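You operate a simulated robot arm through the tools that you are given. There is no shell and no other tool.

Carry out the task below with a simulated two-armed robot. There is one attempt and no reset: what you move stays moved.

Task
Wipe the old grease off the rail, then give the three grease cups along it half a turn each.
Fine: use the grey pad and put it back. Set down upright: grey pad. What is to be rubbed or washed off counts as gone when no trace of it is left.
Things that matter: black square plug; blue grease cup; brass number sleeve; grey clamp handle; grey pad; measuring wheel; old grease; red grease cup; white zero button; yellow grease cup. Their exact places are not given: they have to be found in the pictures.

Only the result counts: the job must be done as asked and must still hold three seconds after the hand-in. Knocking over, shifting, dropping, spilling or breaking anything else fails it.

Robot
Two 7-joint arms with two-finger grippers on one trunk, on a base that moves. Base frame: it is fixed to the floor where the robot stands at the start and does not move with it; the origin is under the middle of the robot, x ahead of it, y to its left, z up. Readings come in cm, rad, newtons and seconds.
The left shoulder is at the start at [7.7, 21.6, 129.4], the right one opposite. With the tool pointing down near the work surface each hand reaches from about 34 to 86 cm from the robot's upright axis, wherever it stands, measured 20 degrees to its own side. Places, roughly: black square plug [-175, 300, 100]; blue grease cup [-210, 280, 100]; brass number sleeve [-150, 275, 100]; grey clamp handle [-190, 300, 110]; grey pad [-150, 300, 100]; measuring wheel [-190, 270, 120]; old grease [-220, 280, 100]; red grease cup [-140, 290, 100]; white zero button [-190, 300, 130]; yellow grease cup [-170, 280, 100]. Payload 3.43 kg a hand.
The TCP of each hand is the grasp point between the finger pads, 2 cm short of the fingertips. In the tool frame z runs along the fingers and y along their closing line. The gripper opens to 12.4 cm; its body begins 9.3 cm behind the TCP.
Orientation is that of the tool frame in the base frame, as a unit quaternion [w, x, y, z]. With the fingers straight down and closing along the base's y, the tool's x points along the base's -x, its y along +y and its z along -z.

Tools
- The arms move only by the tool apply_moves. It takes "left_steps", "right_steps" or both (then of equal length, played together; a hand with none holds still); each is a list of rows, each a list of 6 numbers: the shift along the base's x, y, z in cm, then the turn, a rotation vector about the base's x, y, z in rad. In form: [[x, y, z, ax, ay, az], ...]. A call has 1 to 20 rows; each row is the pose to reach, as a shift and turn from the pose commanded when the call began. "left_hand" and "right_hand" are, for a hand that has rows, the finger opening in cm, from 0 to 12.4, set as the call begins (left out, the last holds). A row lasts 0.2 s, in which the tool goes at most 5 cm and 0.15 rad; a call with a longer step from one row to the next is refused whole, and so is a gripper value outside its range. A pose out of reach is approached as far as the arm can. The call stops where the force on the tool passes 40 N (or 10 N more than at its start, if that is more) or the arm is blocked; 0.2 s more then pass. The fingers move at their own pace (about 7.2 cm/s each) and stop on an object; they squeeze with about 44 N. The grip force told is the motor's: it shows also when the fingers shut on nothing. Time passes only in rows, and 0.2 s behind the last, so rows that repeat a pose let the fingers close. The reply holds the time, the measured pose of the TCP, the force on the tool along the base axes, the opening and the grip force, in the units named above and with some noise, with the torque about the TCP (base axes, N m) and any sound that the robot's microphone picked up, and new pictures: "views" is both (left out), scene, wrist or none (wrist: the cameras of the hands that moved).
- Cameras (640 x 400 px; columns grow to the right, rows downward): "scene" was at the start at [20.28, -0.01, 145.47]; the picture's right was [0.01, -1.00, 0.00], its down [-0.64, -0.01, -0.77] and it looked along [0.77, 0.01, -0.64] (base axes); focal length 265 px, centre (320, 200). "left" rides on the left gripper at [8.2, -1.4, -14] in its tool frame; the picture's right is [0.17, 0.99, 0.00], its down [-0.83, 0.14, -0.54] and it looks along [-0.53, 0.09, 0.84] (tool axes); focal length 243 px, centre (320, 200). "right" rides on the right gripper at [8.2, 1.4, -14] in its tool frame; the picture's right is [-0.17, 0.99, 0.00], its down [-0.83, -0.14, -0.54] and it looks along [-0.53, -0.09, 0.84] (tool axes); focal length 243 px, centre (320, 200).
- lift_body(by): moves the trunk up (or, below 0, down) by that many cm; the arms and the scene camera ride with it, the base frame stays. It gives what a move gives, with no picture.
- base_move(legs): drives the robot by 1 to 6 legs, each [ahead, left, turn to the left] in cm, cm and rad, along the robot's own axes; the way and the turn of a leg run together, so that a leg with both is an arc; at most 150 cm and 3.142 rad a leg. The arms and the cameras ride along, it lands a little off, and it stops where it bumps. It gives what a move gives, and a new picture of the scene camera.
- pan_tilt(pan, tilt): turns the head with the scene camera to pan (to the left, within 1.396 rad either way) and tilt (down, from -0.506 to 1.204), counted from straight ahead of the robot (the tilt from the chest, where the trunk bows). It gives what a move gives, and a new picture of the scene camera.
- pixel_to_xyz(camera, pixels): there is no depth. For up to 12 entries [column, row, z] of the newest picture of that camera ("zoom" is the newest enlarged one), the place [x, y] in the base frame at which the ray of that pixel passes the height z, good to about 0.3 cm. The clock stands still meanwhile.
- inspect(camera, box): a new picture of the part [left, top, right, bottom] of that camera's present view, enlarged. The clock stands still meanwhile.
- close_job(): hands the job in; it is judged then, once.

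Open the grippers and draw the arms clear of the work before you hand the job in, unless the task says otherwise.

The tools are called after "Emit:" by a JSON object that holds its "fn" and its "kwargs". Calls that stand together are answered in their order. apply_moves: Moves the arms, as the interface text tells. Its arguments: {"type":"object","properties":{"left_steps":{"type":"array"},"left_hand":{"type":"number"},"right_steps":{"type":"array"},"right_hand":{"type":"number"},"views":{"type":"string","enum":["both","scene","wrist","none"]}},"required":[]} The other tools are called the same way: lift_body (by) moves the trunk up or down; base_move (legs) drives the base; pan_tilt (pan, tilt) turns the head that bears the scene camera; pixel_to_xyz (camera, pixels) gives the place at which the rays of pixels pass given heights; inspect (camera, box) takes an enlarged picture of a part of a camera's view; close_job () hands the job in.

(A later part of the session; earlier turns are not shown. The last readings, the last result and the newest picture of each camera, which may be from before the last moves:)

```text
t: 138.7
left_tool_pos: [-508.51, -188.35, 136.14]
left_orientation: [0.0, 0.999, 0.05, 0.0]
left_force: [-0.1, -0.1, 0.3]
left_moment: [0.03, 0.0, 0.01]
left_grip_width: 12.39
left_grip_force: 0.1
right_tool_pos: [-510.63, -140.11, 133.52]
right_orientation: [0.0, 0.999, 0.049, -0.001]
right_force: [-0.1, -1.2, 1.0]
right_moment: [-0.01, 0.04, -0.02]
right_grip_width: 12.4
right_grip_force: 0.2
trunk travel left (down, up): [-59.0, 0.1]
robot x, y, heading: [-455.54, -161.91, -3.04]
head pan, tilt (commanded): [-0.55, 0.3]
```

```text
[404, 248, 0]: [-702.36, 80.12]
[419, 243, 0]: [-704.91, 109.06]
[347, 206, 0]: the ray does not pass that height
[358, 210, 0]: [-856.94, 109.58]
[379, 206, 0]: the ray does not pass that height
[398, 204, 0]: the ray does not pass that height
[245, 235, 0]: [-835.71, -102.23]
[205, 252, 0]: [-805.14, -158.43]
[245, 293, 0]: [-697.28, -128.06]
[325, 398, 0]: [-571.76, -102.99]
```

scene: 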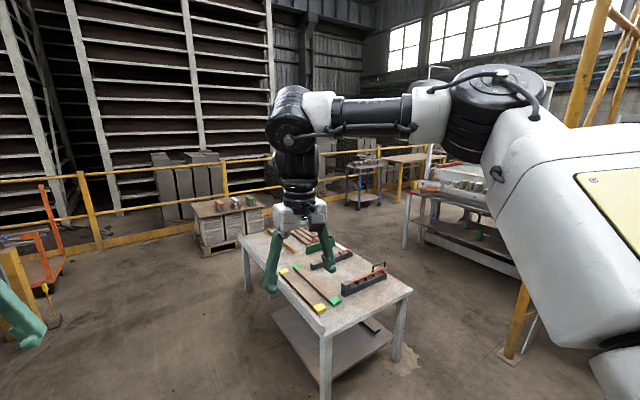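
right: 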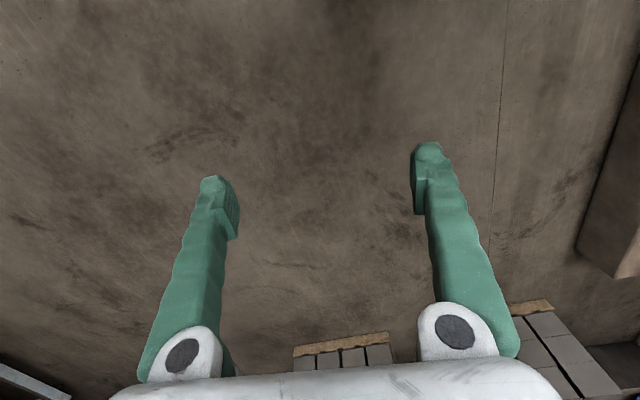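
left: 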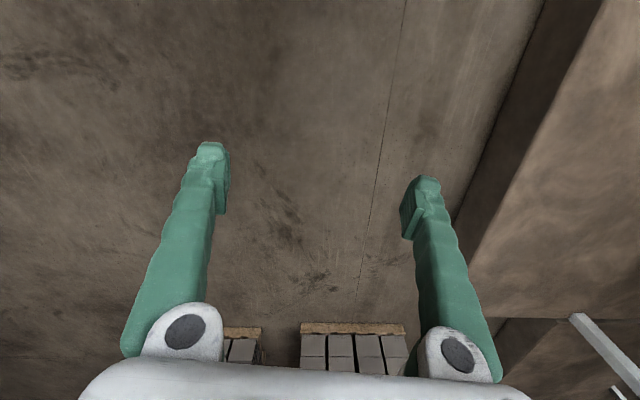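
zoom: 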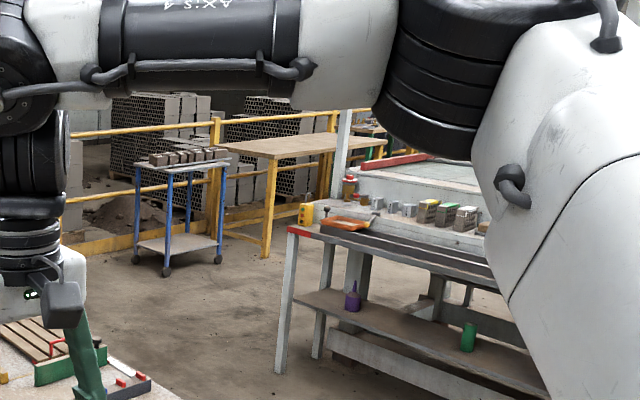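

The line ends at x≈−702 and a 150 cm wide passage leads round it. I measure the lane between the blue oven and the table.

Emit:
{"fn": "pan_tilt", "kwargs": {"pan": 0.3, "tilt": 0.55}}

```text
t: 139.9
left_tool_pos: [-508.57, -188.29, 136.09]
left_orientation: [0.0, 0.999, 0.05, 0.001]
left_force: [-0.5, 1.0, 0.7]
left_moment: [-0.01, -0.03, -0.03]
left_grip_width: 12.38
left_grip_force: 0.0
right_tool_pos: [-510.74, -140.13, 133.51]
right_orientation: [0.001, 0.999, 0.051, 0.0]
right_force: [0.0, -0.2, -0.3]
right_moment: [0.0, 0.02, -0.04]
right_grip_width: 12.42
right_grip_force: 0.0
trunk travel left (down, up): [-59.0, 0.1]
robot x, y, heading: [-455.65, -161.98, -3.04]
head pan, tilt (commanded): [0.3, 0.55]
```

scene: 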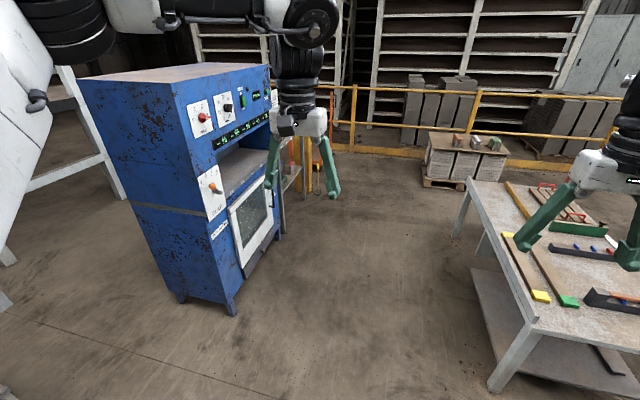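

Emit:
{"fn": "pixel_to_xyz", "kwargs": {"camera": "scene", "pixels": [[232, 314, 0], [180, 301, 0], [278, 237, 0], [490, 388, 0], [457, 236, 0], [270, 68, 120], [183, 92, 120], [340, 195, 0], [425, 185, 0], [287, 232, 0]]}}

```text
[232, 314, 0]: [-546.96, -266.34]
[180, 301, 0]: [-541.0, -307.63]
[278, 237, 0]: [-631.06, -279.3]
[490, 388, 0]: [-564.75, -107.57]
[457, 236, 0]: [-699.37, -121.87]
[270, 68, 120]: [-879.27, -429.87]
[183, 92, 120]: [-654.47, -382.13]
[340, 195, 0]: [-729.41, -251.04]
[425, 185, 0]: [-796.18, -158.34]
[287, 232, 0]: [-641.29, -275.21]
```

Lane is 150 cm wide at y≈−190, and the gap between table end and pallet is about 96 cm. I look down at my own base to judge its size.

Emit:
{"fn": "pixel_to_xyz", "kwargs": {"camera": "scene", "pixels": [[424, 187, 0], [466, 190, 0], [508, 170, 0], [457, 236, 0]]}}

Emit:
{"fn": "pan_tilt", "kwargs": {"pan": 0.6, "tilt": 1.2}}

Emit:
{"fn": "pan_tilt", "kwargs": {"pan": -1.3, "tilt": 1.2}}

```text
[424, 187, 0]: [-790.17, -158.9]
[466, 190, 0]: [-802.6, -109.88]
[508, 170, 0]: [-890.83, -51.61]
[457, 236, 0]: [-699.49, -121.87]
```

```text
t: 140.9
left_tool_pos: [-508.55, -188.33, 136.16]
left_orientation: [0.0, 0.999, 0.05, -0.001]
left_force: [0.0, -0.3, 0.5]
left_moment: [0.03, -0.01, 0.0]
left_grip_width: 12.37
left_grip_force: 0.1
right_tool_pos: [-510.68, -140.13, 133.56]
right_orientation: [0.0, 0.999, 0.05, 0.0]
right_force: [0.4, -0.1, -0.1]
right_moment: [-0.01, 0.04, 0.03]
right_grip_width: 12.4
right_grip_force: 0.1
trunk travel left (down, up): [-59.0, 0.1]
robot x, y, heading: [-455.89, -161.93, -3.041]
head pan, tilt (commanded): [0.6, 1.201]
```

scene: 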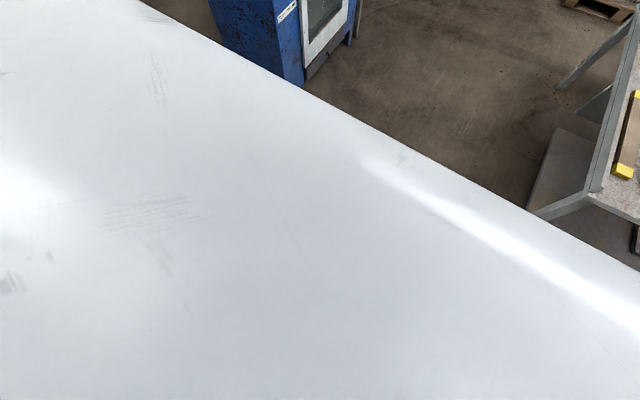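

```text
t: 142.8
left_tool_pos: [-508.62, -188.43, 136.15]
left_orientation: [0.0, 0.999, 0.05, 0.0]
left_force: [0.5, 0.5, 0.8]
left_moment: [-0.02, 0.01, 0.0]
left_grip_width: 12.41
left_grip_force: 0.1
right_tool_pos: [-510.92, -140.13, 133.57]
right_orientation: [0.0, 0.999, 0.051, 0.0]
right_force: [0.0, 0.9, -0.1]
right_moment: [0.0, 0.0, 0.01]
right_grip_width: 12.41
right_grip_force: 0.0
trunk travel left (down, up): [-59.0, 0.1]
robot x, y, heading: [-455.24, -161.68, -3.039]
head pan, tilt (commanded): [-1.3, 1.201]
```

scene: 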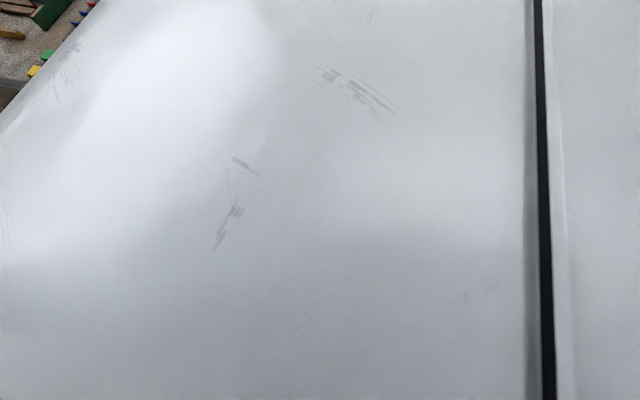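

The chest hides the base, so I assume about a 70 cm square footprint and keep aligned with the axes. I turn to face −x exactly and drive along the lane centre.

Emit:
{"fn": "base_move", "kwargs": {"legs": [[0, 0, -0.1], [143, 27, 0]]}}

Emit:
{"fn": "pan_tilt", "kwargs": {"pan": -0.3, "tilt": 0.5}}

```text
t: 152.4
left_tool_pos: [-654.87, -214.64, 136.23]
left_orientation: [0.0, 1.0, 0.017, -0.001]
left_force: [-0.3, 0.0, -0.2]
left_moment: [-0.01, -0.02, 0.01]
left_grip_width: 12.43
left_grip_force: 0.0
right_tool_pos: [-653.72, -166.4, 133.55]
right_orientation: [0.001, 1.0, 0.017, -0.002]
right_force: [0.6, 0.6, -0.2]
right_moment: [0.03, -0.02, 0.04]
right_grip_width: 12.38
right_grip_force: 0.1
trunk travel left (down, up): [-59.0, 0.1]
robot x, y, heading: [-600.03, -191.91, -3.11]
head pan, tilt (commanded): [-1.3, 1.201]
```

scene: 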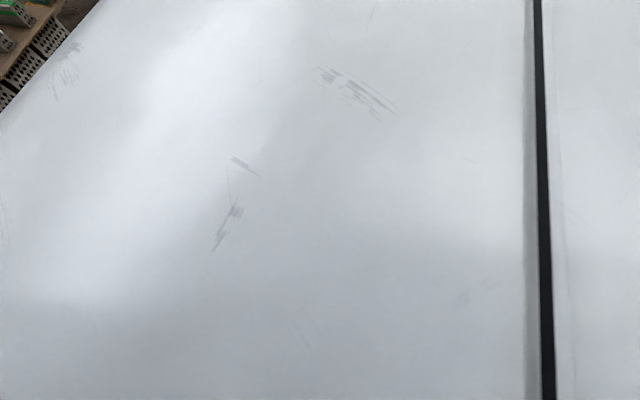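

```text
t: 153.6
left_tool_pos: [-654.95, -214.69, 136.15]
left_orientation: [-0.001, 1.0, 0.016, 0.0]
left_force: [0.0, 0.2, -0.1]
left_moment: [0.01, -0.02, -0.04]
left_grip_width: 12.44
left_grip_force: 0.0
right_tool_pos: [-653.68, -166.44, 133.58]
right_orientation: [0.0, 1.0, 0.017, 0.0]
right_force: [-0.1, 0.2, 0.6]
right_moment: [-0.01, 0.02, 0.01]
right_grip_width: 12.4
right_grip_force: 0.0
trunk travel left (down, up): [-59.0, 0.1]
robot x, y, heading: [-600.39, -191.83, -3.108]
head pan, tilt (commanded): [-0.3, 0.499]
```

scene: 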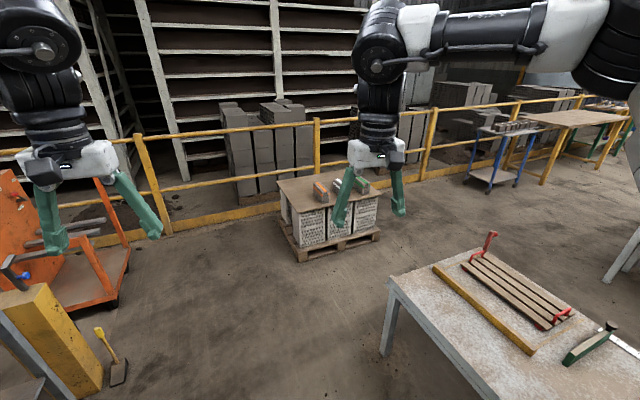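

Emit:
{"fn": "pixel_to_xyz", "kwargs": {"camera": "scene", "pixels": [[302, 262, 0], [379, 240, 0], [282, 218, 0], [384, 354, 0], [118, 384, 0], [115, 305, 0], [75, 310, 0], [490, 192, 0], [515, 187, 0], [540, 184, 0], [608, 282, 0], [100, 385, 0]]}}

```text
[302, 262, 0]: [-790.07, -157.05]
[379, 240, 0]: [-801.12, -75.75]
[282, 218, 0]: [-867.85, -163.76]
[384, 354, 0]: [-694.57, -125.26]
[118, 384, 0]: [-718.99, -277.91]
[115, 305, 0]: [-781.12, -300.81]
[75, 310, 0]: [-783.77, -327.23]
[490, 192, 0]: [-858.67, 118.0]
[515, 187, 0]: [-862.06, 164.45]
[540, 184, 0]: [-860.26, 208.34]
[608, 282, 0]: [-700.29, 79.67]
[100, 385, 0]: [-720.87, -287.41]
```

The gap between table leg (−695…−702) and pallet (−790…−801) is ~90 cm. I turn to face +y and align at x≈−747 before passing.

Emit:
{"fn": "base_move", "kwargs": {"legs": [[40, 0, 0], [0, 0, -1.604]]}}

```text
t: 161.9
left_tool_pos: [-665.67, -139.22, 136.12]
left_orientation: [0.0, 0.726, -0.688, 0.0]
left_force: [0.1, -0.5, -0.8]
left_moment: [0.0, 0.0, 0.0]
left_grip_width: 12.41
left_grip_force: 0.1
right_tool_pos: [-617.51, -139.25, 133.58]
right_orientation: [0.0, 0.725, -0.689, 0.0]
right_force: [-0.8, -0.7, 0.1]
right_moment: [0.02, 0.01, 0.02]
right_grip_width: 12.4
right_grip_force: 0.0
trunk travel left (down, up): [-59.0, 0.1]
robot x, y, heading: [-641.78, -193.31, 1.622]
head pan, tilt (commanded): [-0.3, 0.499]
```

scene: 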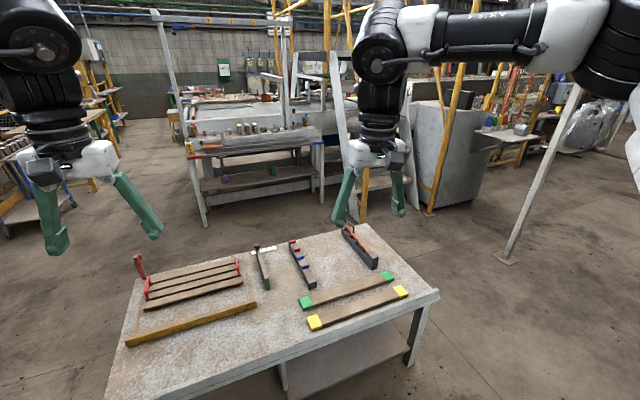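

Heading is 1.622; I trim it and slide left to x≈−748.

Emit:
{"fn": "base_move", "kwargs": {"legs": [[0, 0, -0.05], [0, 106, 0]]}}

Emit:
{"fn": "pan_tilt", "kwargs": {"pan": 0.0, "tilt": 0.6}}

```text
t: 176.8
left_tool_pos: [-771.16, -140.58, 136.14]
left_orientation: [0.0, 0.718, -0.696, 0.0]
left_force: [-0.9, -0.3, 0.5]
left_moment: [0.01, -0.02, -0.03]
left_grip_width: 12.41
left_grip_force: 0.1
right_tool_pos: [-722.78, -141.74, 133.42]
right_orientation: [0.0, 0.718, -0.696, 0.0]
right_force: [0.6, 0.6, 0.3]
right_moment: [0.02, 0.0, 0.01]
right_grip_width: 12.41
right_grip_force: 0.0
trunk travel left (down, up): [-59.0, 0.1]
robot x, y, heading: [-748.39, -195.34, 1.608]
head pan, tilt (commanded): [-0.3, 0.499]
```

scene: 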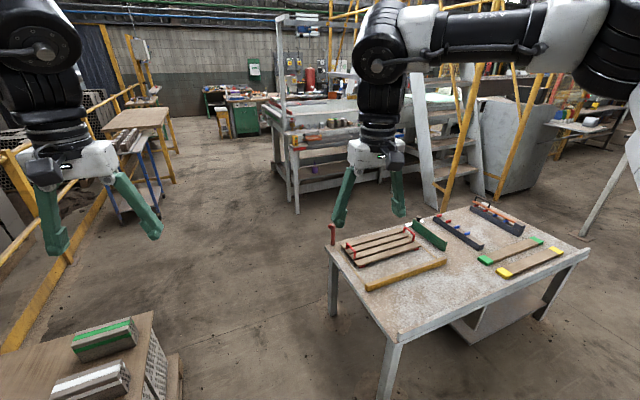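

```text
t: 177.6
left_tool_pos: [-771.02, -140.6, 136.1]
left_orientation: [0.0, 0.718, -0.696, 0.0]
left_force: [0.3, -0.3, -0.2]
left_moment: [-0.02, -0.02, 0.0]
left_grip_width: 12.38
left_grip_force: 0.0
right_tool_pos: [-722.76, -141.66, 133.6]
right_orientation: [0.0, 0.719, -0.695, 0.0]
right_force: [1.1, 0.0, -0.1]
right_moment: [0.02, 0.0, 0.02]
right_grip_width: 12.4
right_grip_force: 0.0
trunk travel left (down, up): [-59.0, 0.1]
robot x, y, heading: [-748.0, -195.63, 1.601]
head pan, tilt (commanded): [0.0, 0.6]
```

scene: 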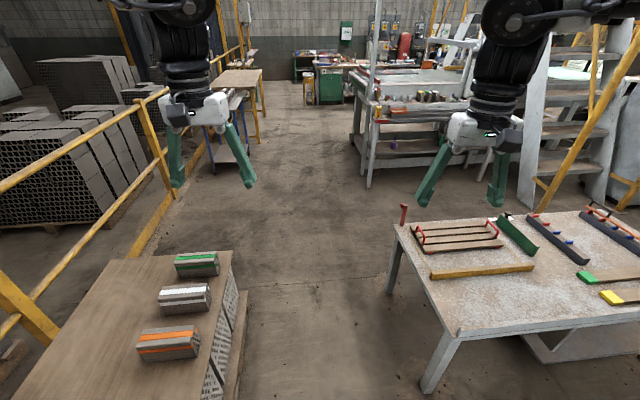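

Emit:
{"fn": "pixel_to_xyz", "kwargs": {"camera": "scene", "pixels": [[240, 360, 0], [243, 300, 0], [425, 393, 0], [389, 290, 0], [405, 225, 75], [455, 337, 75], [368, 187, 0], [350, 140, 0], [248, 172, 0], [261, 145, 0], [235, 310, 12]]}}

```text
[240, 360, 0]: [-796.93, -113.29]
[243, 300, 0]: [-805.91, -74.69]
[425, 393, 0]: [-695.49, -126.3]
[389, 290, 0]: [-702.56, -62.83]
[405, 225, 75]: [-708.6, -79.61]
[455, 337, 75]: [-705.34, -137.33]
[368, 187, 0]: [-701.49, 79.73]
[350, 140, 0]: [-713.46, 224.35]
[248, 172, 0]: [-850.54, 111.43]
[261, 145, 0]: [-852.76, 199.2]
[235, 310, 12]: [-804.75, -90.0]
```

The gap's centre line runs from about (−747,−126) to (−757,−63). I drive ahead through it along that line.

Emit:
{"fn": "base_move", "kwargs": {"legs": [[65, 0, 0], [75, 7, 0], [60, 18, 0]]}}

Emit:
{"fn": "pan_tilt", "kwargs": {"pan": -0.5, "tilt": 0.3}}

```text
t: 190.4
left_tool_pos: [-806.27, 60.3, 136.33]
left_orientation: [0.0, 0.723, -0.691, -0.001]
left_force: [0.4, -0.1, 0.5]
left_moment: [0.01, 0.03, 0.01]
left_grip_width: 12.39
left_grip_force: 0.1
right_tool_pos: [-758.08, 60.06, 133.66]
right_orientation: [-0.001, 0.724, -0.69, 0.0]
right_force: [-1.0, -0.2, 0.0]
right_moment: [0.01, 0.0, -0.01]
right_grip_width: 12.43
right_grip_force: 0.1
trunk travel left (down, up): [-59.0, 0.1]
robot x, y, heading: [-782.84, 6.04, 1.62]
head pan, tilt (commanded): [0.0, 0.6]
```

scene: 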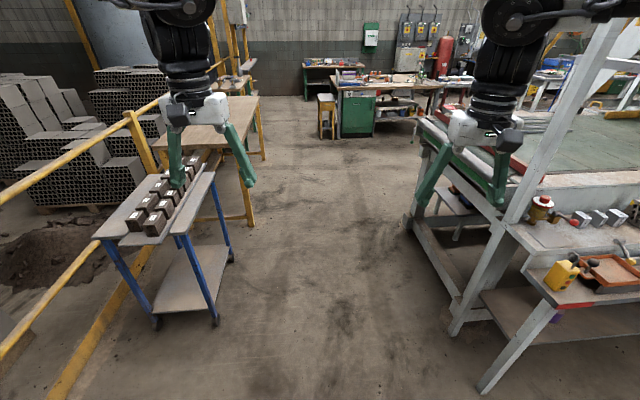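

```text
t: 191.4
left_tool_pos: [-806.39, 60.47, 136.0]
left_orientation: [0.0, 0.723, -0.691, 0.0]
left_force: [0.3, -0.8, 0.0]
left_moment: [0.02, 0.03, 0.0]
left_grip_width: 12.41
left_grip_force: 0.0
right_tool_pos: [-758.2, 60.03, 133.57]
right_orientation: [0.0, 0.724, -0.69, 0.0]
right_force: [-0.2, 0.3, -0.9]
right_moment: [-0.01, 0.0, 0.02]
right_grip_width: 12.42
right_grip_force: 0.0
trunk travel left (down, up): [-59.0, 0.1]
robot x, y, heading: [-782.53, 6.24, 1.621]
head pan, tilt (commanded): [-0.499, 0.3]
```

scene: 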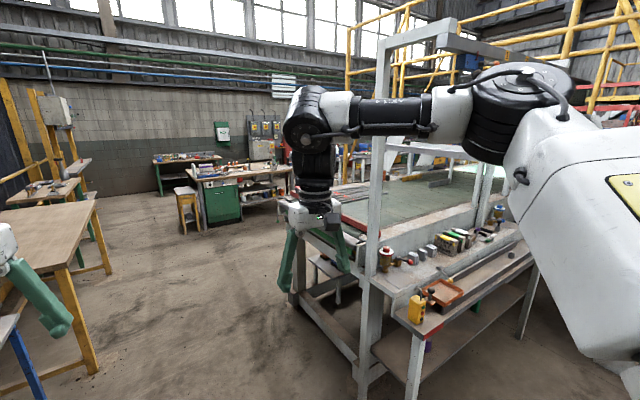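

Through the gap. I measure the trolley, line end and the far-side benches.

Emit:
{"fn": "pixel_to_xyz", "kwargs": {"camera": "scene", "pixels": [[45, 398, 0], [97, 370, 0], [362, 395, 0], [293, 304, 0], [208, 231, 0], [180, 234, 0], [243, 220, 0], [290, 205, 0], [158, 195, 0], [110, 272, 0], [415, 395, 0], [338, 302, 0]]}}

Emit:
{"fn": "pan_tilt", "kwargs": {"pan": 0.1, "tilt": 0.5}}

```text
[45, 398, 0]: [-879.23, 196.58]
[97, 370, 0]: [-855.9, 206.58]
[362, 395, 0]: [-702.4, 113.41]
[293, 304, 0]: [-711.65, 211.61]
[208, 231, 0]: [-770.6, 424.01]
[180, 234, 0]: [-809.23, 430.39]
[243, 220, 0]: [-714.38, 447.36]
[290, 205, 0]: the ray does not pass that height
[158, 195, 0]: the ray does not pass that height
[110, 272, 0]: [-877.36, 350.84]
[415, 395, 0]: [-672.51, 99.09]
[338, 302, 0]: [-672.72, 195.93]
```

```text
t: 192.4
left_tool_pos: [-806.36, 60.29, 136.15]
left_orientation: [0.0, 0.723, -0.69, 0.001]
left_force: [0.2, 0.6, -0.4]
left_moment: [0.01, -0.03, -0.02]
left_grip_width: 12.38
left_grip_force: 0.0
right_tool_pos: [-758.15, 59.99, 133.57]
right_orientation: [0.0, 0.725, -0.689, 0.0]
right_force: [0.3, 0.0, 0.9]
right_moment: [0.0, -0.01, 0.0]
right_grip_width: 12.42
right_grip_force: 0.1
trunk travel left (down, up): [-59.0, 0.1]
robot x, y, heading: [-782.98, 6.63, 1.617]
head pan, tilt (commanded): [0.099, 0.499]
```

scene: 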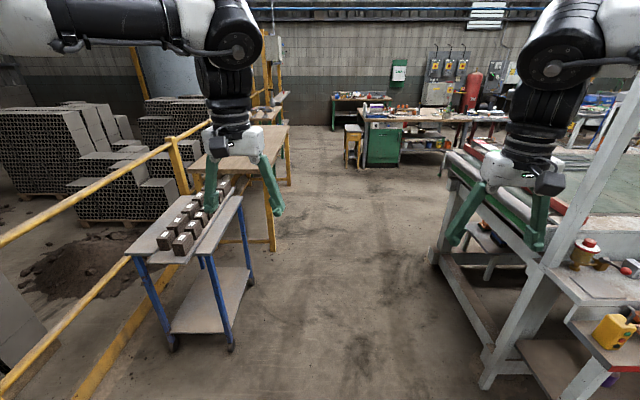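

Corridor from x=−851 to −712 is clear at x≈−782. I trim heading and drive ahead to y≈255.

Emit:
{"fn": "base_move", "kwargs": {"legs": [[0, 0, -0.045], [150, 0, 0], [100, 0, 0]]}}

Emit:
{"fn": "pan_tilt", "kwargs": {"pan": -0.8, "tilt": 0.3}}

```text
t: 208.1
left_tool_pos: [-812.09, 311.59, 136.27]
left_orientation: [-0.001, 0.724, -0.689, 0.0]
left_force: [-0.6, -0.2, 0.8]
left_moment: [0.02, 0.0, 0.0]
left_grip_width: 12.4
left_grip_force: 0.0
right_tool_pos: [-763.83, 311.52, 133.6]
right_orientation: [-0.001, 0.724, -0.689, -0.001]
right_force: [-1.0, -0.4, 0.9]
right_moment: [-0.01, -0.01, -0.03]
right_grip_width: 12.4
right_grip_force: 0.0
trunk travel left (down, up): [-59.0, 0.1]
robot x, y, heading: [-788.27, 257.53, 1.618]
head pan, tilt (commanded): [0.099, 0.499]
```

scene: 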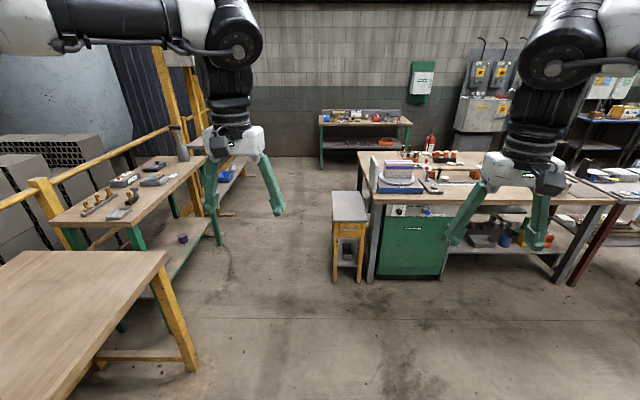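

```text
t: 209.3
left_tool_pos: [-811.91, 311.73, 136.2]
left_orientation: [0.0, 0.724, -0.69, 0.001]
left_force: [0.2, -0.1, 0.7]
left_moment: [-0.01, 0.01, 0.0]
left_grip_width: 12.41
left_grip_force: 0.2
right_tool_pos: [-763.76, 311.37, 133.51]
right_orientation: [-0.001, 0.724, -0.689, 0.0]
right_force: [0.0, -0.4, 0.1]
right_moment: [0.02, -0.01, -0.01]
right_grip_width: 12.38
right_grip_force: 0.1
trunk travel left (down, up): [-59.0, 0.1]
robot x, y, heading: [-788.24, 257.7, 1.622]
head pan, tilt (commanded): [-0.799, 0.3]
```

scene: 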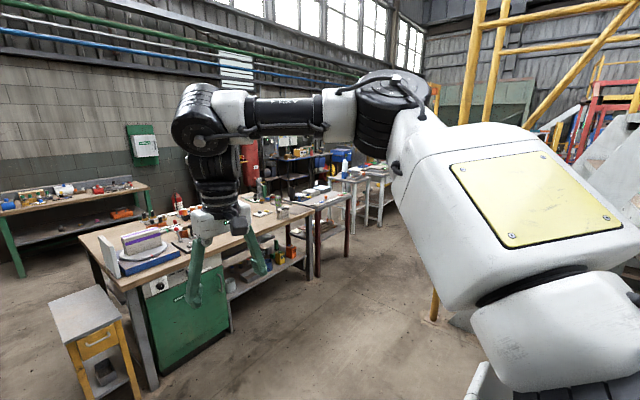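

An aisle leads along +x between the wall benches (y≈424) and the line. I turn to face +x.

Emit:
{"fn": "base_move", "kwargs": {"legs": [[20, 0, 0], [0, 0, -1.62]]}}

Emit:
{"fn": "pan_tilt", "kwargs": {"pan": 0.0, "tilt": 0.35}}

```text
t: 216.7
left_tool_pos: [-733.46, 297.05, 136.14]
left_orientation: [0.0, 0.015, 1.0, 0.0]
left_force: [0.2, -0.2, -0.5]
left_moment: [0.0, 0.01, 0.03]
left_grip_width: 12.4
left_grip_force: 0.1
right_tool_pos: [-737.57, 249.06, 133.62]
right_orientation: [0.0, 0.015, 1.0, 0.0]
right_force: [-0.4, 0.1, -0.8]
right_moment: [0.01, -0.02, -0.01]
right_grip_width: 12.42
right_grip_force: 0.1
trunk travel left (down, up): [-59.0, 0.1]
robot x, y, heading: [-789.49, 277.88, -0.034]
head pan, tilt (commanded): [-0.799, 0.3]
```

scene: 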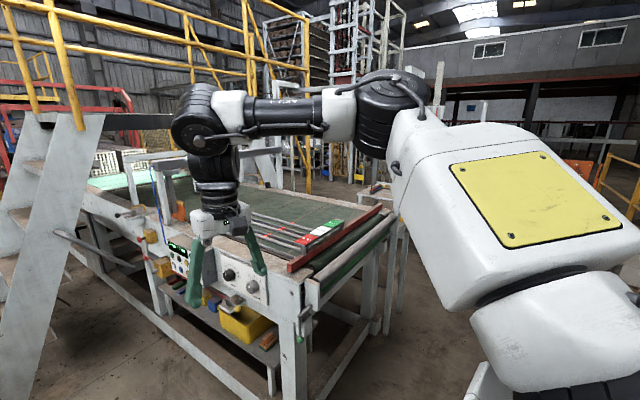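

```text
t: 217.8
left_tool_pos: [-733.4, 297.07, 136.19]
left_orientation: [0.0, 0.015, 1.0, 0.001]
left_force: [-0.2, 0.8, 0.9]
left_moment: [-0.03, 0.0, 0.01]
left_grip_width: 12.38
left_grip_force: 0.1
right_tool_pos: [-737.49, 248.99, 133.56]
right_orientation: [0.001, 0.015, 1.0, 0.0]
right_force: [-0.3, 0.7, -0.4]
right_moment: [0.01, 0.01, 0.0]
right_grip_width: 12.38
right_grip_force: 0.1
trunk travel left (down, up): [-59.0, 0.1]
robot x, y, heading: [-789.3, 277.54, -0.032]
head pan, tilt (commanded): [0.0, 0.351]
```

scene: 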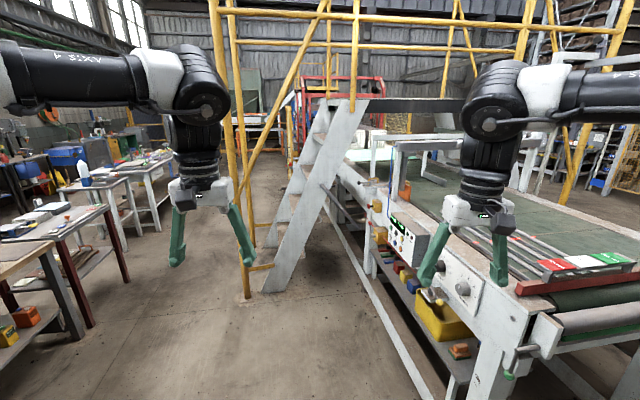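

I measure the aisle between the stile post and the wall benches.

Emit:
{"fn": "pixel_to_xyz", "kwargs": {"camera": "scene", "pixels": [[247, 298, 0], [263, 290, 0], [90, 326, 0], [75, 338, 0], [124, 252, 0], [158, 232, 0], [176, 212, 0], [240, 230, 0], [290, 215, 0], [285, 292, 0], [470, 395, 0]]}}

Emit:
{"fn": "inspect", "kwargs": {"camera": "scene", "box": [160, 60, 420, 300]}}

```text
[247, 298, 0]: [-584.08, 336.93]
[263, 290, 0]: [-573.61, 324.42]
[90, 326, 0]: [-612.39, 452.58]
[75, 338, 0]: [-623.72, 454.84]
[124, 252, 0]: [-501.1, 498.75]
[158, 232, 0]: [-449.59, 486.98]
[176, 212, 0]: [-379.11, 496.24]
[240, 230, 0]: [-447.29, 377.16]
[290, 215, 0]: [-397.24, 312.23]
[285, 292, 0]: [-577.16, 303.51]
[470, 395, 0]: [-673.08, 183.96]
```

```text
1.67 times, centred on (290, 180) of scene
```

zoom: 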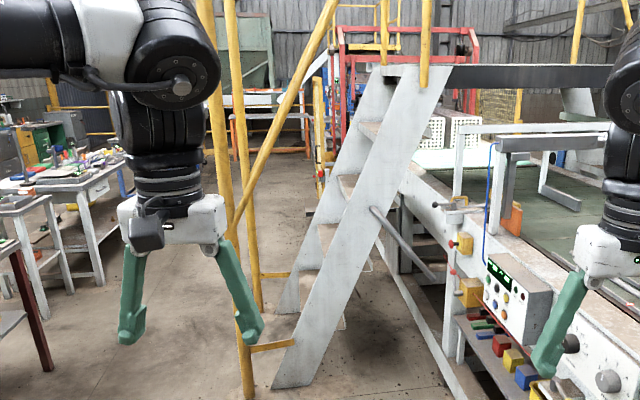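

I check the second stile post and then drive diagonally into the aisle.

Emit:
{"fn": "pixel_to_xyz", "kwargs": {"camera": "scene", "pixels": [[255, 247, 0], [258, 243, 0], [300, 255, 0], [44, 330, 0], [20, 395, 0]]}}

Emit:
{"fn": "base_move", "kwargs": {"legs": [[86, 100, 0]]}}

Emit:
{"fn": "pan_tilt", "kwargs": {"pan": 0.05, "tilt": 0.45}}

```text
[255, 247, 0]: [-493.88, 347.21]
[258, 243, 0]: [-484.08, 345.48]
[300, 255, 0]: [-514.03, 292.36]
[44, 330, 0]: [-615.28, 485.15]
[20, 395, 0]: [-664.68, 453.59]
```

```text
t: 231.2
left_tool_pos: [-644.7, 397.12, 136.14]
left_orientation: [0.0, -0.007, 1.0, 0.0]
left_force: [-0.3, 0.2, 0.8]
left_moment: [0.04, 0.03, -0.02]
left_grip_width: 12.38
left_grip_force: 0.1
right_tool_pos: [-646.53, 349.01, 133.49]
right_orientation: [0.0, -0.009, 1.0, 0.0]
right_force: [-0.7, 0.7, -0.3]
right_moment: [0.0, -0.05, 0.01]
right_grip_width: 12.4
right_grip_force: 0.1
trunk travel left (down, up): [-59.0, 0.1]
robot x, y, heading: [-699.34, 375.06, 0.019]
head pan, tilt (commanded): [0.0, 0.351]
```

scene: 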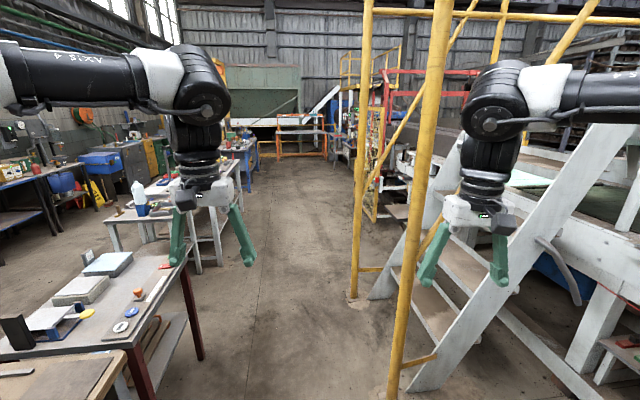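

```text
t: 231.8
left_tool_pos: [-644.81, 397.22, 136.13]
left_orientation: [-0.001, -0.008, 1.0, 0.0]
left_force: [-0.2, -0.3, 0.2]
left_moment: [0.01, 0.0, 0.04]
left_grip_width: 12.4
left_grip_force: 0.0
right_tool_pos: [-646.4, 349.0, 133.58]
right_orientation: [0.001, -0.008, 1.0, 0.0]
right_force: [1.7, 0.5, 0.5]
right_moment: [-0.01, 0.0, 0.02]
right_grip_width: 12.39
right_grip_force: 0.1
trunk travel left (down, up): [-59.0, 0.1]
robot x, y, heading: [-699.8, 375.08, 0.02]
head pan, tilt (commanded): [0.051, 0.45]
```

scene: 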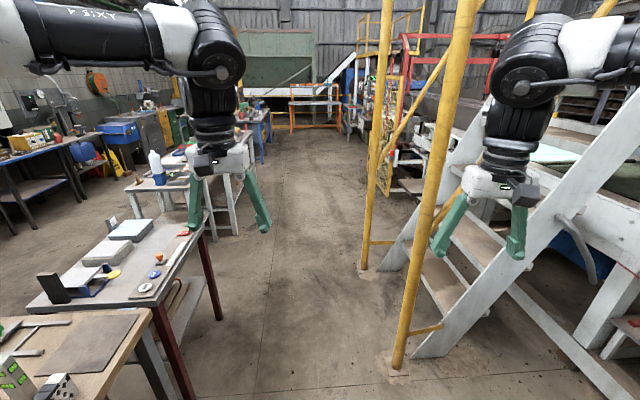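

Emit:
{"fn": "pixel_to_xyz", "kwargs": {"camera": "scene", "pixels": [[398, 368, 0], [362, 268, 0], [220, 318, 0], [188, 397, 0], [213, 240, 0], [235, 232, 0], [262, 157, 0], [345, 165, 0], [400, 210, 0], [410, 355, 0], [262, 145, 0]]}}

Emit:
{"fn": "inspect", "kwargs": {"camera": "scene", "box": [240, 40, 480, 220]}}

```text
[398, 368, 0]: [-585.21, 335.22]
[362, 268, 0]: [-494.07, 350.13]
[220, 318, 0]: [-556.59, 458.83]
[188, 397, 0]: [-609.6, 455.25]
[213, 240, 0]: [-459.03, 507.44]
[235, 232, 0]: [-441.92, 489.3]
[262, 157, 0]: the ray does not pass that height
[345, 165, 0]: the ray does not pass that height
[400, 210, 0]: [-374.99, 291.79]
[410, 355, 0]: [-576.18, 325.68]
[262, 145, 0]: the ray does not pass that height
```

```text
2.22 times, centred on (360, 130) of scene
```

zoom: 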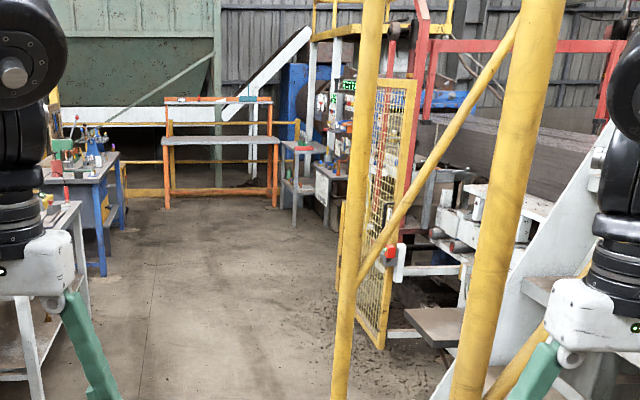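

Posts at (−585,335) and (−494,350), benches at y≥455; I drive on along y≈400–415 between them.

Emit:
{"fn": "base_move", "kwargs": {"legs": [[100, 23, 0], [106, 12, 0]]}}

Emit:
{"fn": "pan_tilt", "kwargs": {"pan": -0.3, "tilt": 0.35}}

```text
t: 244.3
left_tool_pos: [-443.92, 435.86, 136.1]
left_orientation: [0.001, -0.004, 1.0, 0.0]
left_force: [-1.6, 0.9, 0.8]
left_moment: [-0.03, -0.02, 0.0]
left_grip_width: 12.43
left_grip_force: 0.1
right_tool_pos: [-446.12, 387.82, 133.72]
right_orientation: [0.001, -0.005, 1.0, 0.001]
right_force: [-0.6, 0.2, 0.2]
right_moment: [0.01, 0.02, 0.04]
right_grip_width: 12.4
right_grip_force: 0.1
trunk travel left (down, up): [-59.0, 0.1]
robot x, y, heading: [-499.02, 414.61, 0.01]
head pan, tilt (commanded): [0.051, 0.45]
```

scene: 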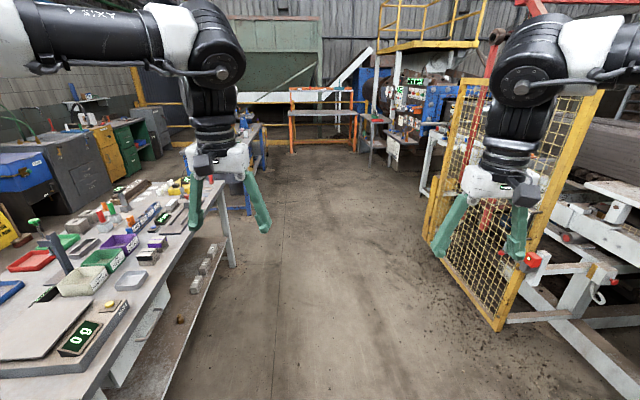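

```text
t: 245.1
left_tool_pos: [-443.83, 436.0, 136.18]
left_orientation: [0.0, -0.004, 1.0, 0.0]
left_force: [-0.8, -0.1, 0.6]
left_moment: [0.02, 0.01, 0.01]
left_grip_width: 12.39
left_grip_force: 0.1
right_tool_pos: [-446.09, 387.91, 133.45]
right_orientation: [0.002, -0.005, 1.0, 0.0]
right_force: [-0.2, -0.4, -1.0]
right_moment: [0.03, 0.0, -0.01]
right_grip_width: 12.4
right_grip_force: 0.0
trunk travel left (down, up): [-59.0, 0.1]
robot x, y, heading: [-499.03, 414.5, 0.009]
head pan, tilt (commanded): [-0.3, 0.351]
```

scene: 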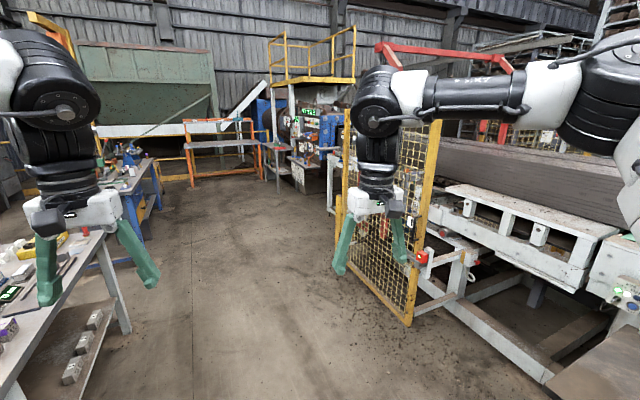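

I zoom into the station beyond the gate and measure the gate's foot.

Emit:
{"fn": "pixel_to_xyz", "kwargs": {"camera": "scene", "pixels": [[410, 325, 0], [343, 252, 0], [340, 240, 0], [305, 193, 0], [278, 185, 0], [130, 332, 0], [190, 188, 0], [330, 212, 0]]}}

Emit:
{"fn": "inspect", "kwargs": {"camera": "scene", "box": [230, 60, 450, 220]}}

```text
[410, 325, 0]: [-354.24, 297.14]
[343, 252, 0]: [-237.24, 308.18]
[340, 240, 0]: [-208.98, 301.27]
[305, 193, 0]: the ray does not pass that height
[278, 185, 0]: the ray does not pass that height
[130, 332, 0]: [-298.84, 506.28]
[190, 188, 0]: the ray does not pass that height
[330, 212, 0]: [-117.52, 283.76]
```

```text
2.50 times, centred on (340, 140) of scene
```

zoom: 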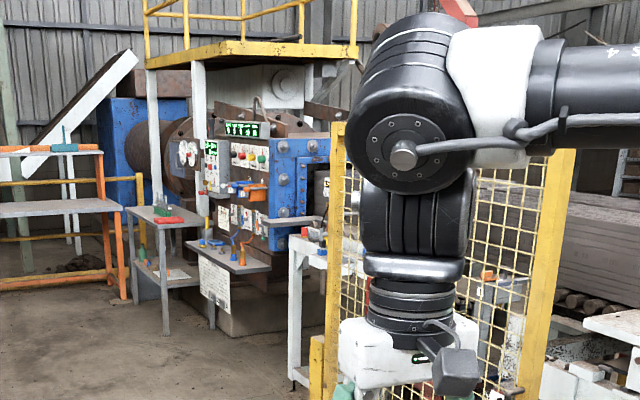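

The fence runs x −354…−237 at y≈300, and the target station lies just beyond it. I drive along the aisle to x≈−190 and turn to face −y.

Emit:
{"fn": "base_move", "kwargs": {"legs": [[150, -3, 0], [149, -3, 0]]}}

Emit:
{"fn": "pan_tilt", "kwargs": {"pan": -0.9, "tilt": 0.45}}

```text
refused: leg 1 is longer than a leg can be; nothing moved
```

```text
t: 246.1
left_tool_pos: [-443.81, 436.08, 136.12]
left_orientation: [0.001, -0.004, 1.0, 0.0]
left_force: [-0.4, -0.1, 0.2]
left_moment: [0.01, -0.01, 0.01]
left_grip_width: 12.42
left_grip_force: 0.0
right_tool_pos: [-446.08, 387.93, 133.51]
right_orientation: [0.001, -0.005, 1.0, -0.001]
right_force: [0.5, -0.7, 0.0]
right_moment: [-0.01, 0.0, -0.01]
right_grip_width: 12.41
right_grip_force: 0.0
trunk travel left (down, up): [-59.0, 0.1]
robot x, y, heading: [-498.76, 414.63, 0.006]
head pan, tilt (commanded): [-0.901, 0.45]
```

scene: 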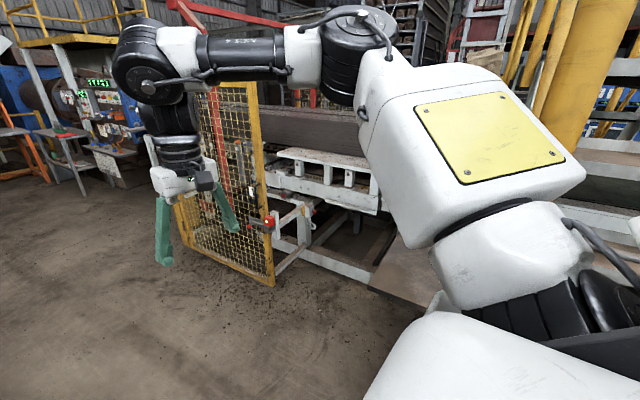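

Leg length limit again; I use slightly shorter legs.

Emit:
{"fn": "base_move", "kwargs": {"legs": [[149, -3, 0], [149, -3, 0]]}}

Emit:
{"fn": "pan_tilt", "kwargs": {"pan": -0.9, "tilt": 0.45}}

```text
t: 264.4
left_tool_pos: [-138.96, 430.7, 136.16]
left_orientation: [0.0, 0.009, 1.0, 0.0]
left_force: [0.2, 0.4, -0.2]
left_moment: [-0.01, 0.02, 0.01]
left_grip_width: 12.39
left_grip_force: 0.0
right_tool_pos: [-142.49, 382.75, 133.55]
right_orientation: [0.002, 0.009, 1.0, 0.0]
right_force: [-0.3, 0.3, -0.2]
right_moment: [0.01, 0.01, -0.01]
right_grip_width: 12.4
right_grip_force: 0.0
trunk travel left (down, up): [-59.0, 0.1]
robot x, y, heading: [-194.76, 410.63, -0.016]
head pan, tilt (commanded): [-0.901, 0.45]
```

scene: 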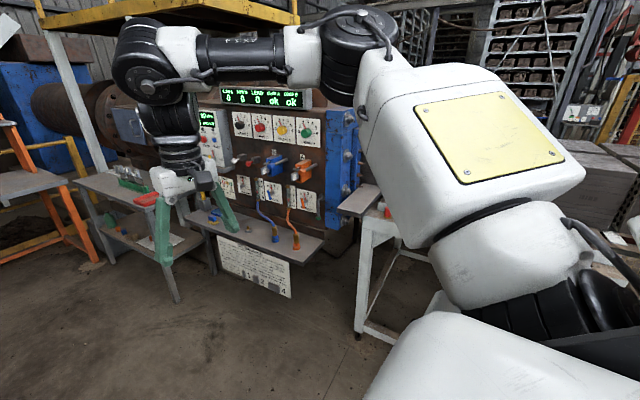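

```text
t: 265.0
left_tool_pos: [-139.0, 430.74, 136.17]
left_orientation: [0.0, 0.011, 1.0, -0.001]
left_force: [0.0, 0.1, -0.5]
left_moment: [-0.01, 0.0, -0.01]
left_grip_width: 12.38
left_grip_force: 0.1
right_tool_pos: [-142.46, 382.62, 133.57]
right_orientation: [0.001, 0.009, 1.0, 0.0]
right_force: [0.6, -0.8, 0.9]
right_moment: [0.01, -0.01, 0.01]
right_grip_width: 12.4
right_grip_force: 0.0
trunk travel left (down, up): [-59.0, 0.1]
robot x, y, heading: [-194.66, 410.88, -0.018]
head pan, tilt (commanded): [-0.901, 0.45]
```

scene: 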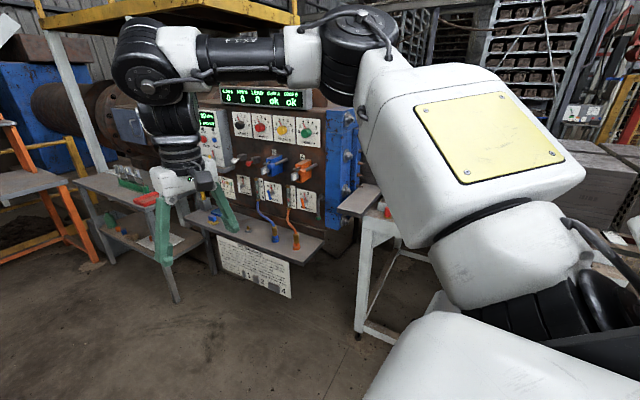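

I turn in place to face −y toward the station.

Emit:
{"fn": "base_move", "kwargs": {"legs": [[0, 0, -1.555]]}}

Emit:
{"fn": "pan_tilt", "kwargs": {"pan": 0.0, "tilt": 0.5}}

```text
t: 270.6
left_tool_pos: [-173.57, 355.45, 136.23]
left_orientation: [0.001, 0.707, 0.707, 0.0]
left_force: [0.7, 0.1, 1.0]
left_moment: [0.01, 0.04, -0.01]
left_grip_width: 12.4
left_grip_force: 0.0
right_tool_pos: [-221.69, 358.25, 133.5]
right_orientation: [0.0, 0.707, 0.708, 0.0]
right_force: [0.4, 0.5, 0.1]
right_moment: [-0.04, -0.01, -0.04]
right_grip_width: 12.41
right_grip_force: 0.1
trunk travel left (down, up): [-59.0, 0.1]
robot x, y, heading: [-194.58, 410.68, -1.57]
head pan, tilt (commanded): [-0.901, 0.45]
```

scene: 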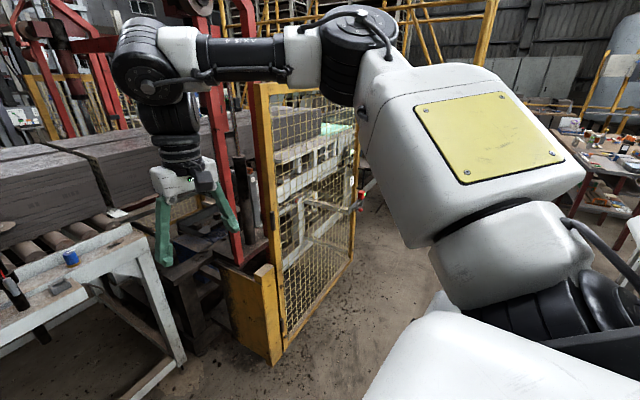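

```text
t: 271.8
left_tool_pos: [-173.51, 355.48, 136.12]
left_orientation: [0.0, 0.707, 0.707, 0.001]
left_force: [-0.4, -0.8, 0.0]
left_moment: [0.01, -0.03, 0.03]
left_grip_width: 12.39
left_grip_force: 0.0
right_tool_pos: [-221.63, 358.12, 133.43]
right_orientation: [0.001, 0.706, 0.708, -0.001]
right_force: [0.3, 0.1, 1.0]
right_moment: [0.01, -0.01, 0.04]
right_grip_width: 12.43
right_grip_force: 0.1
trunk travel left (down, up): [-59.0, 0.1]
robot x, y, heading: [-194.52, 410.88, -1.573]
head pan, tilt (commanded): [0.0, 0.499]
```

scene: 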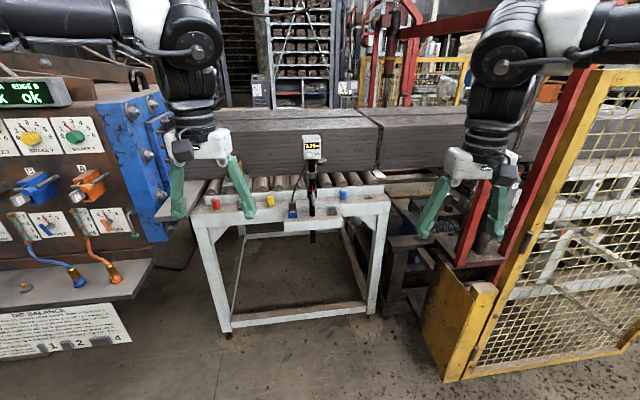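

Now the target station is in view: the white roller table with red, yellow and blue cups and the measuring device at (312,165). I zoom in.

Emit:
{"fn": "inspect", "kwargs": {"camera": "scene", "box": [180, 120, 400, 250]}}

Emit:
{"fn": "inspect", "kwargs": {"camera": "scene", "box": [190, 165, 300, 235]}}

Emit:
{"fn": "inspect", "kwargs": {"camera": "scene", "box": [280, 130, 390, 250]}}

```text
2.91 times, centred on (290, 185) of scene
```

zoom: 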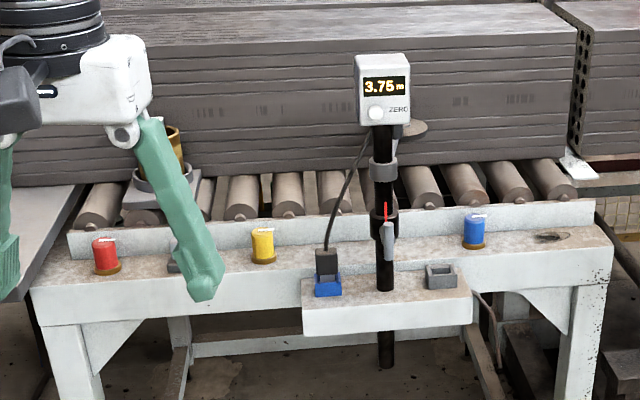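

```text
5.71 times, centred on (245, 200) of scene
```

zoom: 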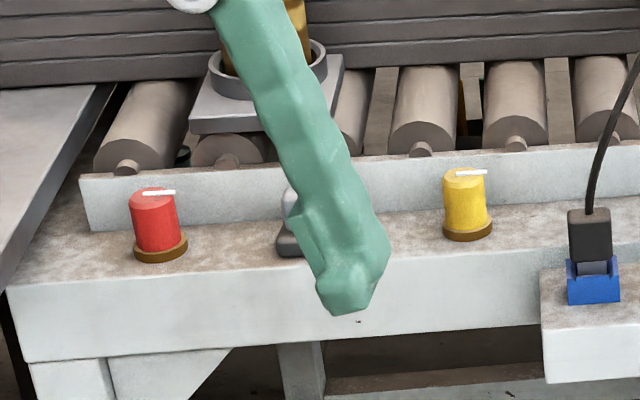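

```text
3.33 times, centred on (335, 190) of scene
```

zoom: 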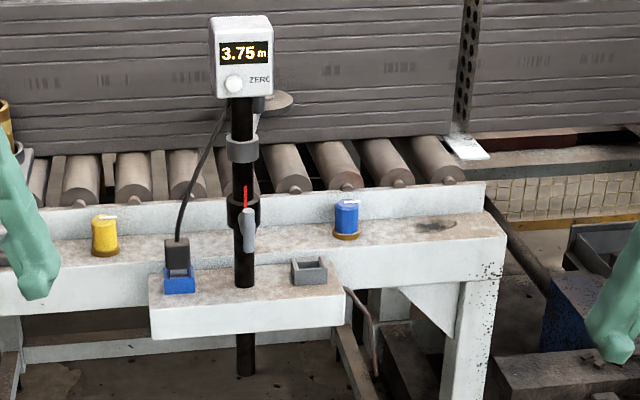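

I measure the table legs, cups and nearby obstacles before closing in.

Emit:
{"fn": "pixel_to_xyz", "kwargs": {"camera": "scene", "pixels": [[228, 336, 0], [371, 312, 0], [216, 207, 100], [270, 203, 100], [341, 197, 100], [369, 197, 100], [445, 382, 0], [155, 262, 85], [128, 340, 60], [312, 160, 125], [300, 222, 95], [337, 215, 95]]}}

```text
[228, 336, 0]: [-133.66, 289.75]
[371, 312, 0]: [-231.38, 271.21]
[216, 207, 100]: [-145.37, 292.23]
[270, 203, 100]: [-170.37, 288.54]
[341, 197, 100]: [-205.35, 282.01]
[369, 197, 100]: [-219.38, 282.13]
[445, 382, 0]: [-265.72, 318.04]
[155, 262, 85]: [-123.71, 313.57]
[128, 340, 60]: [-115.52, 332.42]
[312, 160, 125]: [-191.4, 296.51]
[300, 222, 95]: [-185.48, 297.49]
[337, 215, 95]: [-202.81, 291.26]
```

The rail is rotated ~10°, with cups red (−145,292), yellow (−170,288), blue (−205,282), grease (−219,282). Before closing in I draw both hands back and up so they don't meet the measuring head.

Emit:
{"fn": "apply_moves", "kwargs": {"left_steps": [[1, 4, 2, 0, 0, 0], [2, 8, 4, 0, 0, 0], [3, 12, 6, 0, 0, 0], [3, 12, 6, 0, 0, 0]], "right_steps": [[-2, 4, 2, 0, 0, 0], [-4, 8, 5, 0, 0, 0], [-6, 11, 8, 0, 0, 0], [-6, 11, 8, 0, 0, 0]], "views": "scene"}}

```text
refused: row 2 steps farther than a row can; nothing moved
```

Emit:
{"fn": "apply_moves", "kwargs": {"left_steps": [[1, 3, 2, 0, 0, 0], [2, 6, 4, 0, 0, 0], [3, 9, 6, 0, 0, 0], [3, 12, 6, 0, 0, 0]], "right_steps": [[-2, 3, 2, 0, 0, 0], [-4, 6, 4, 0, 0, 0], [-6, 9, 6, 0, 0, 0], [-6, 11, 8, 0, 0, 0]], "views": "scene"}}

```text
t: 272.8
left_tool_pos: [-170.51, 367.85, 142.19]
left_orientation: [0.0, 0.707, 0.707, -0.001]
left_force: [-0.2, -0.4, 0.6]
left_moment: [-0.04, 0.07, 0.02]
left_grip_width: 12.4
left_grip_force: 0.1
right_tool_pos: [-227.8, 369.41, 141.45]
right_orientation: [0.002, 0.707, 0.707, -0.001]
right_force: [0.4, 0.3, 0.5]
right_moment: [-0.04, 0.02, -0.01]
right_grip_width: 12.4
right_grip_force: 0.0
trunk travel left (down, up): [-59.0, 0.1]
robot x, y, heading: [-194.54, 410.76, -1.573]
head pan, tilt (commanded): [0.0, 0.499]
```

scene: 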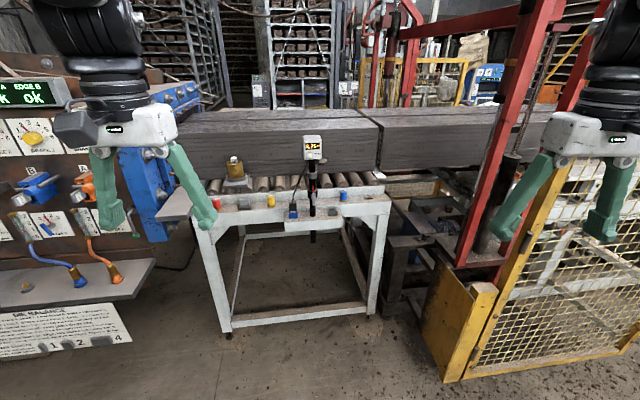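

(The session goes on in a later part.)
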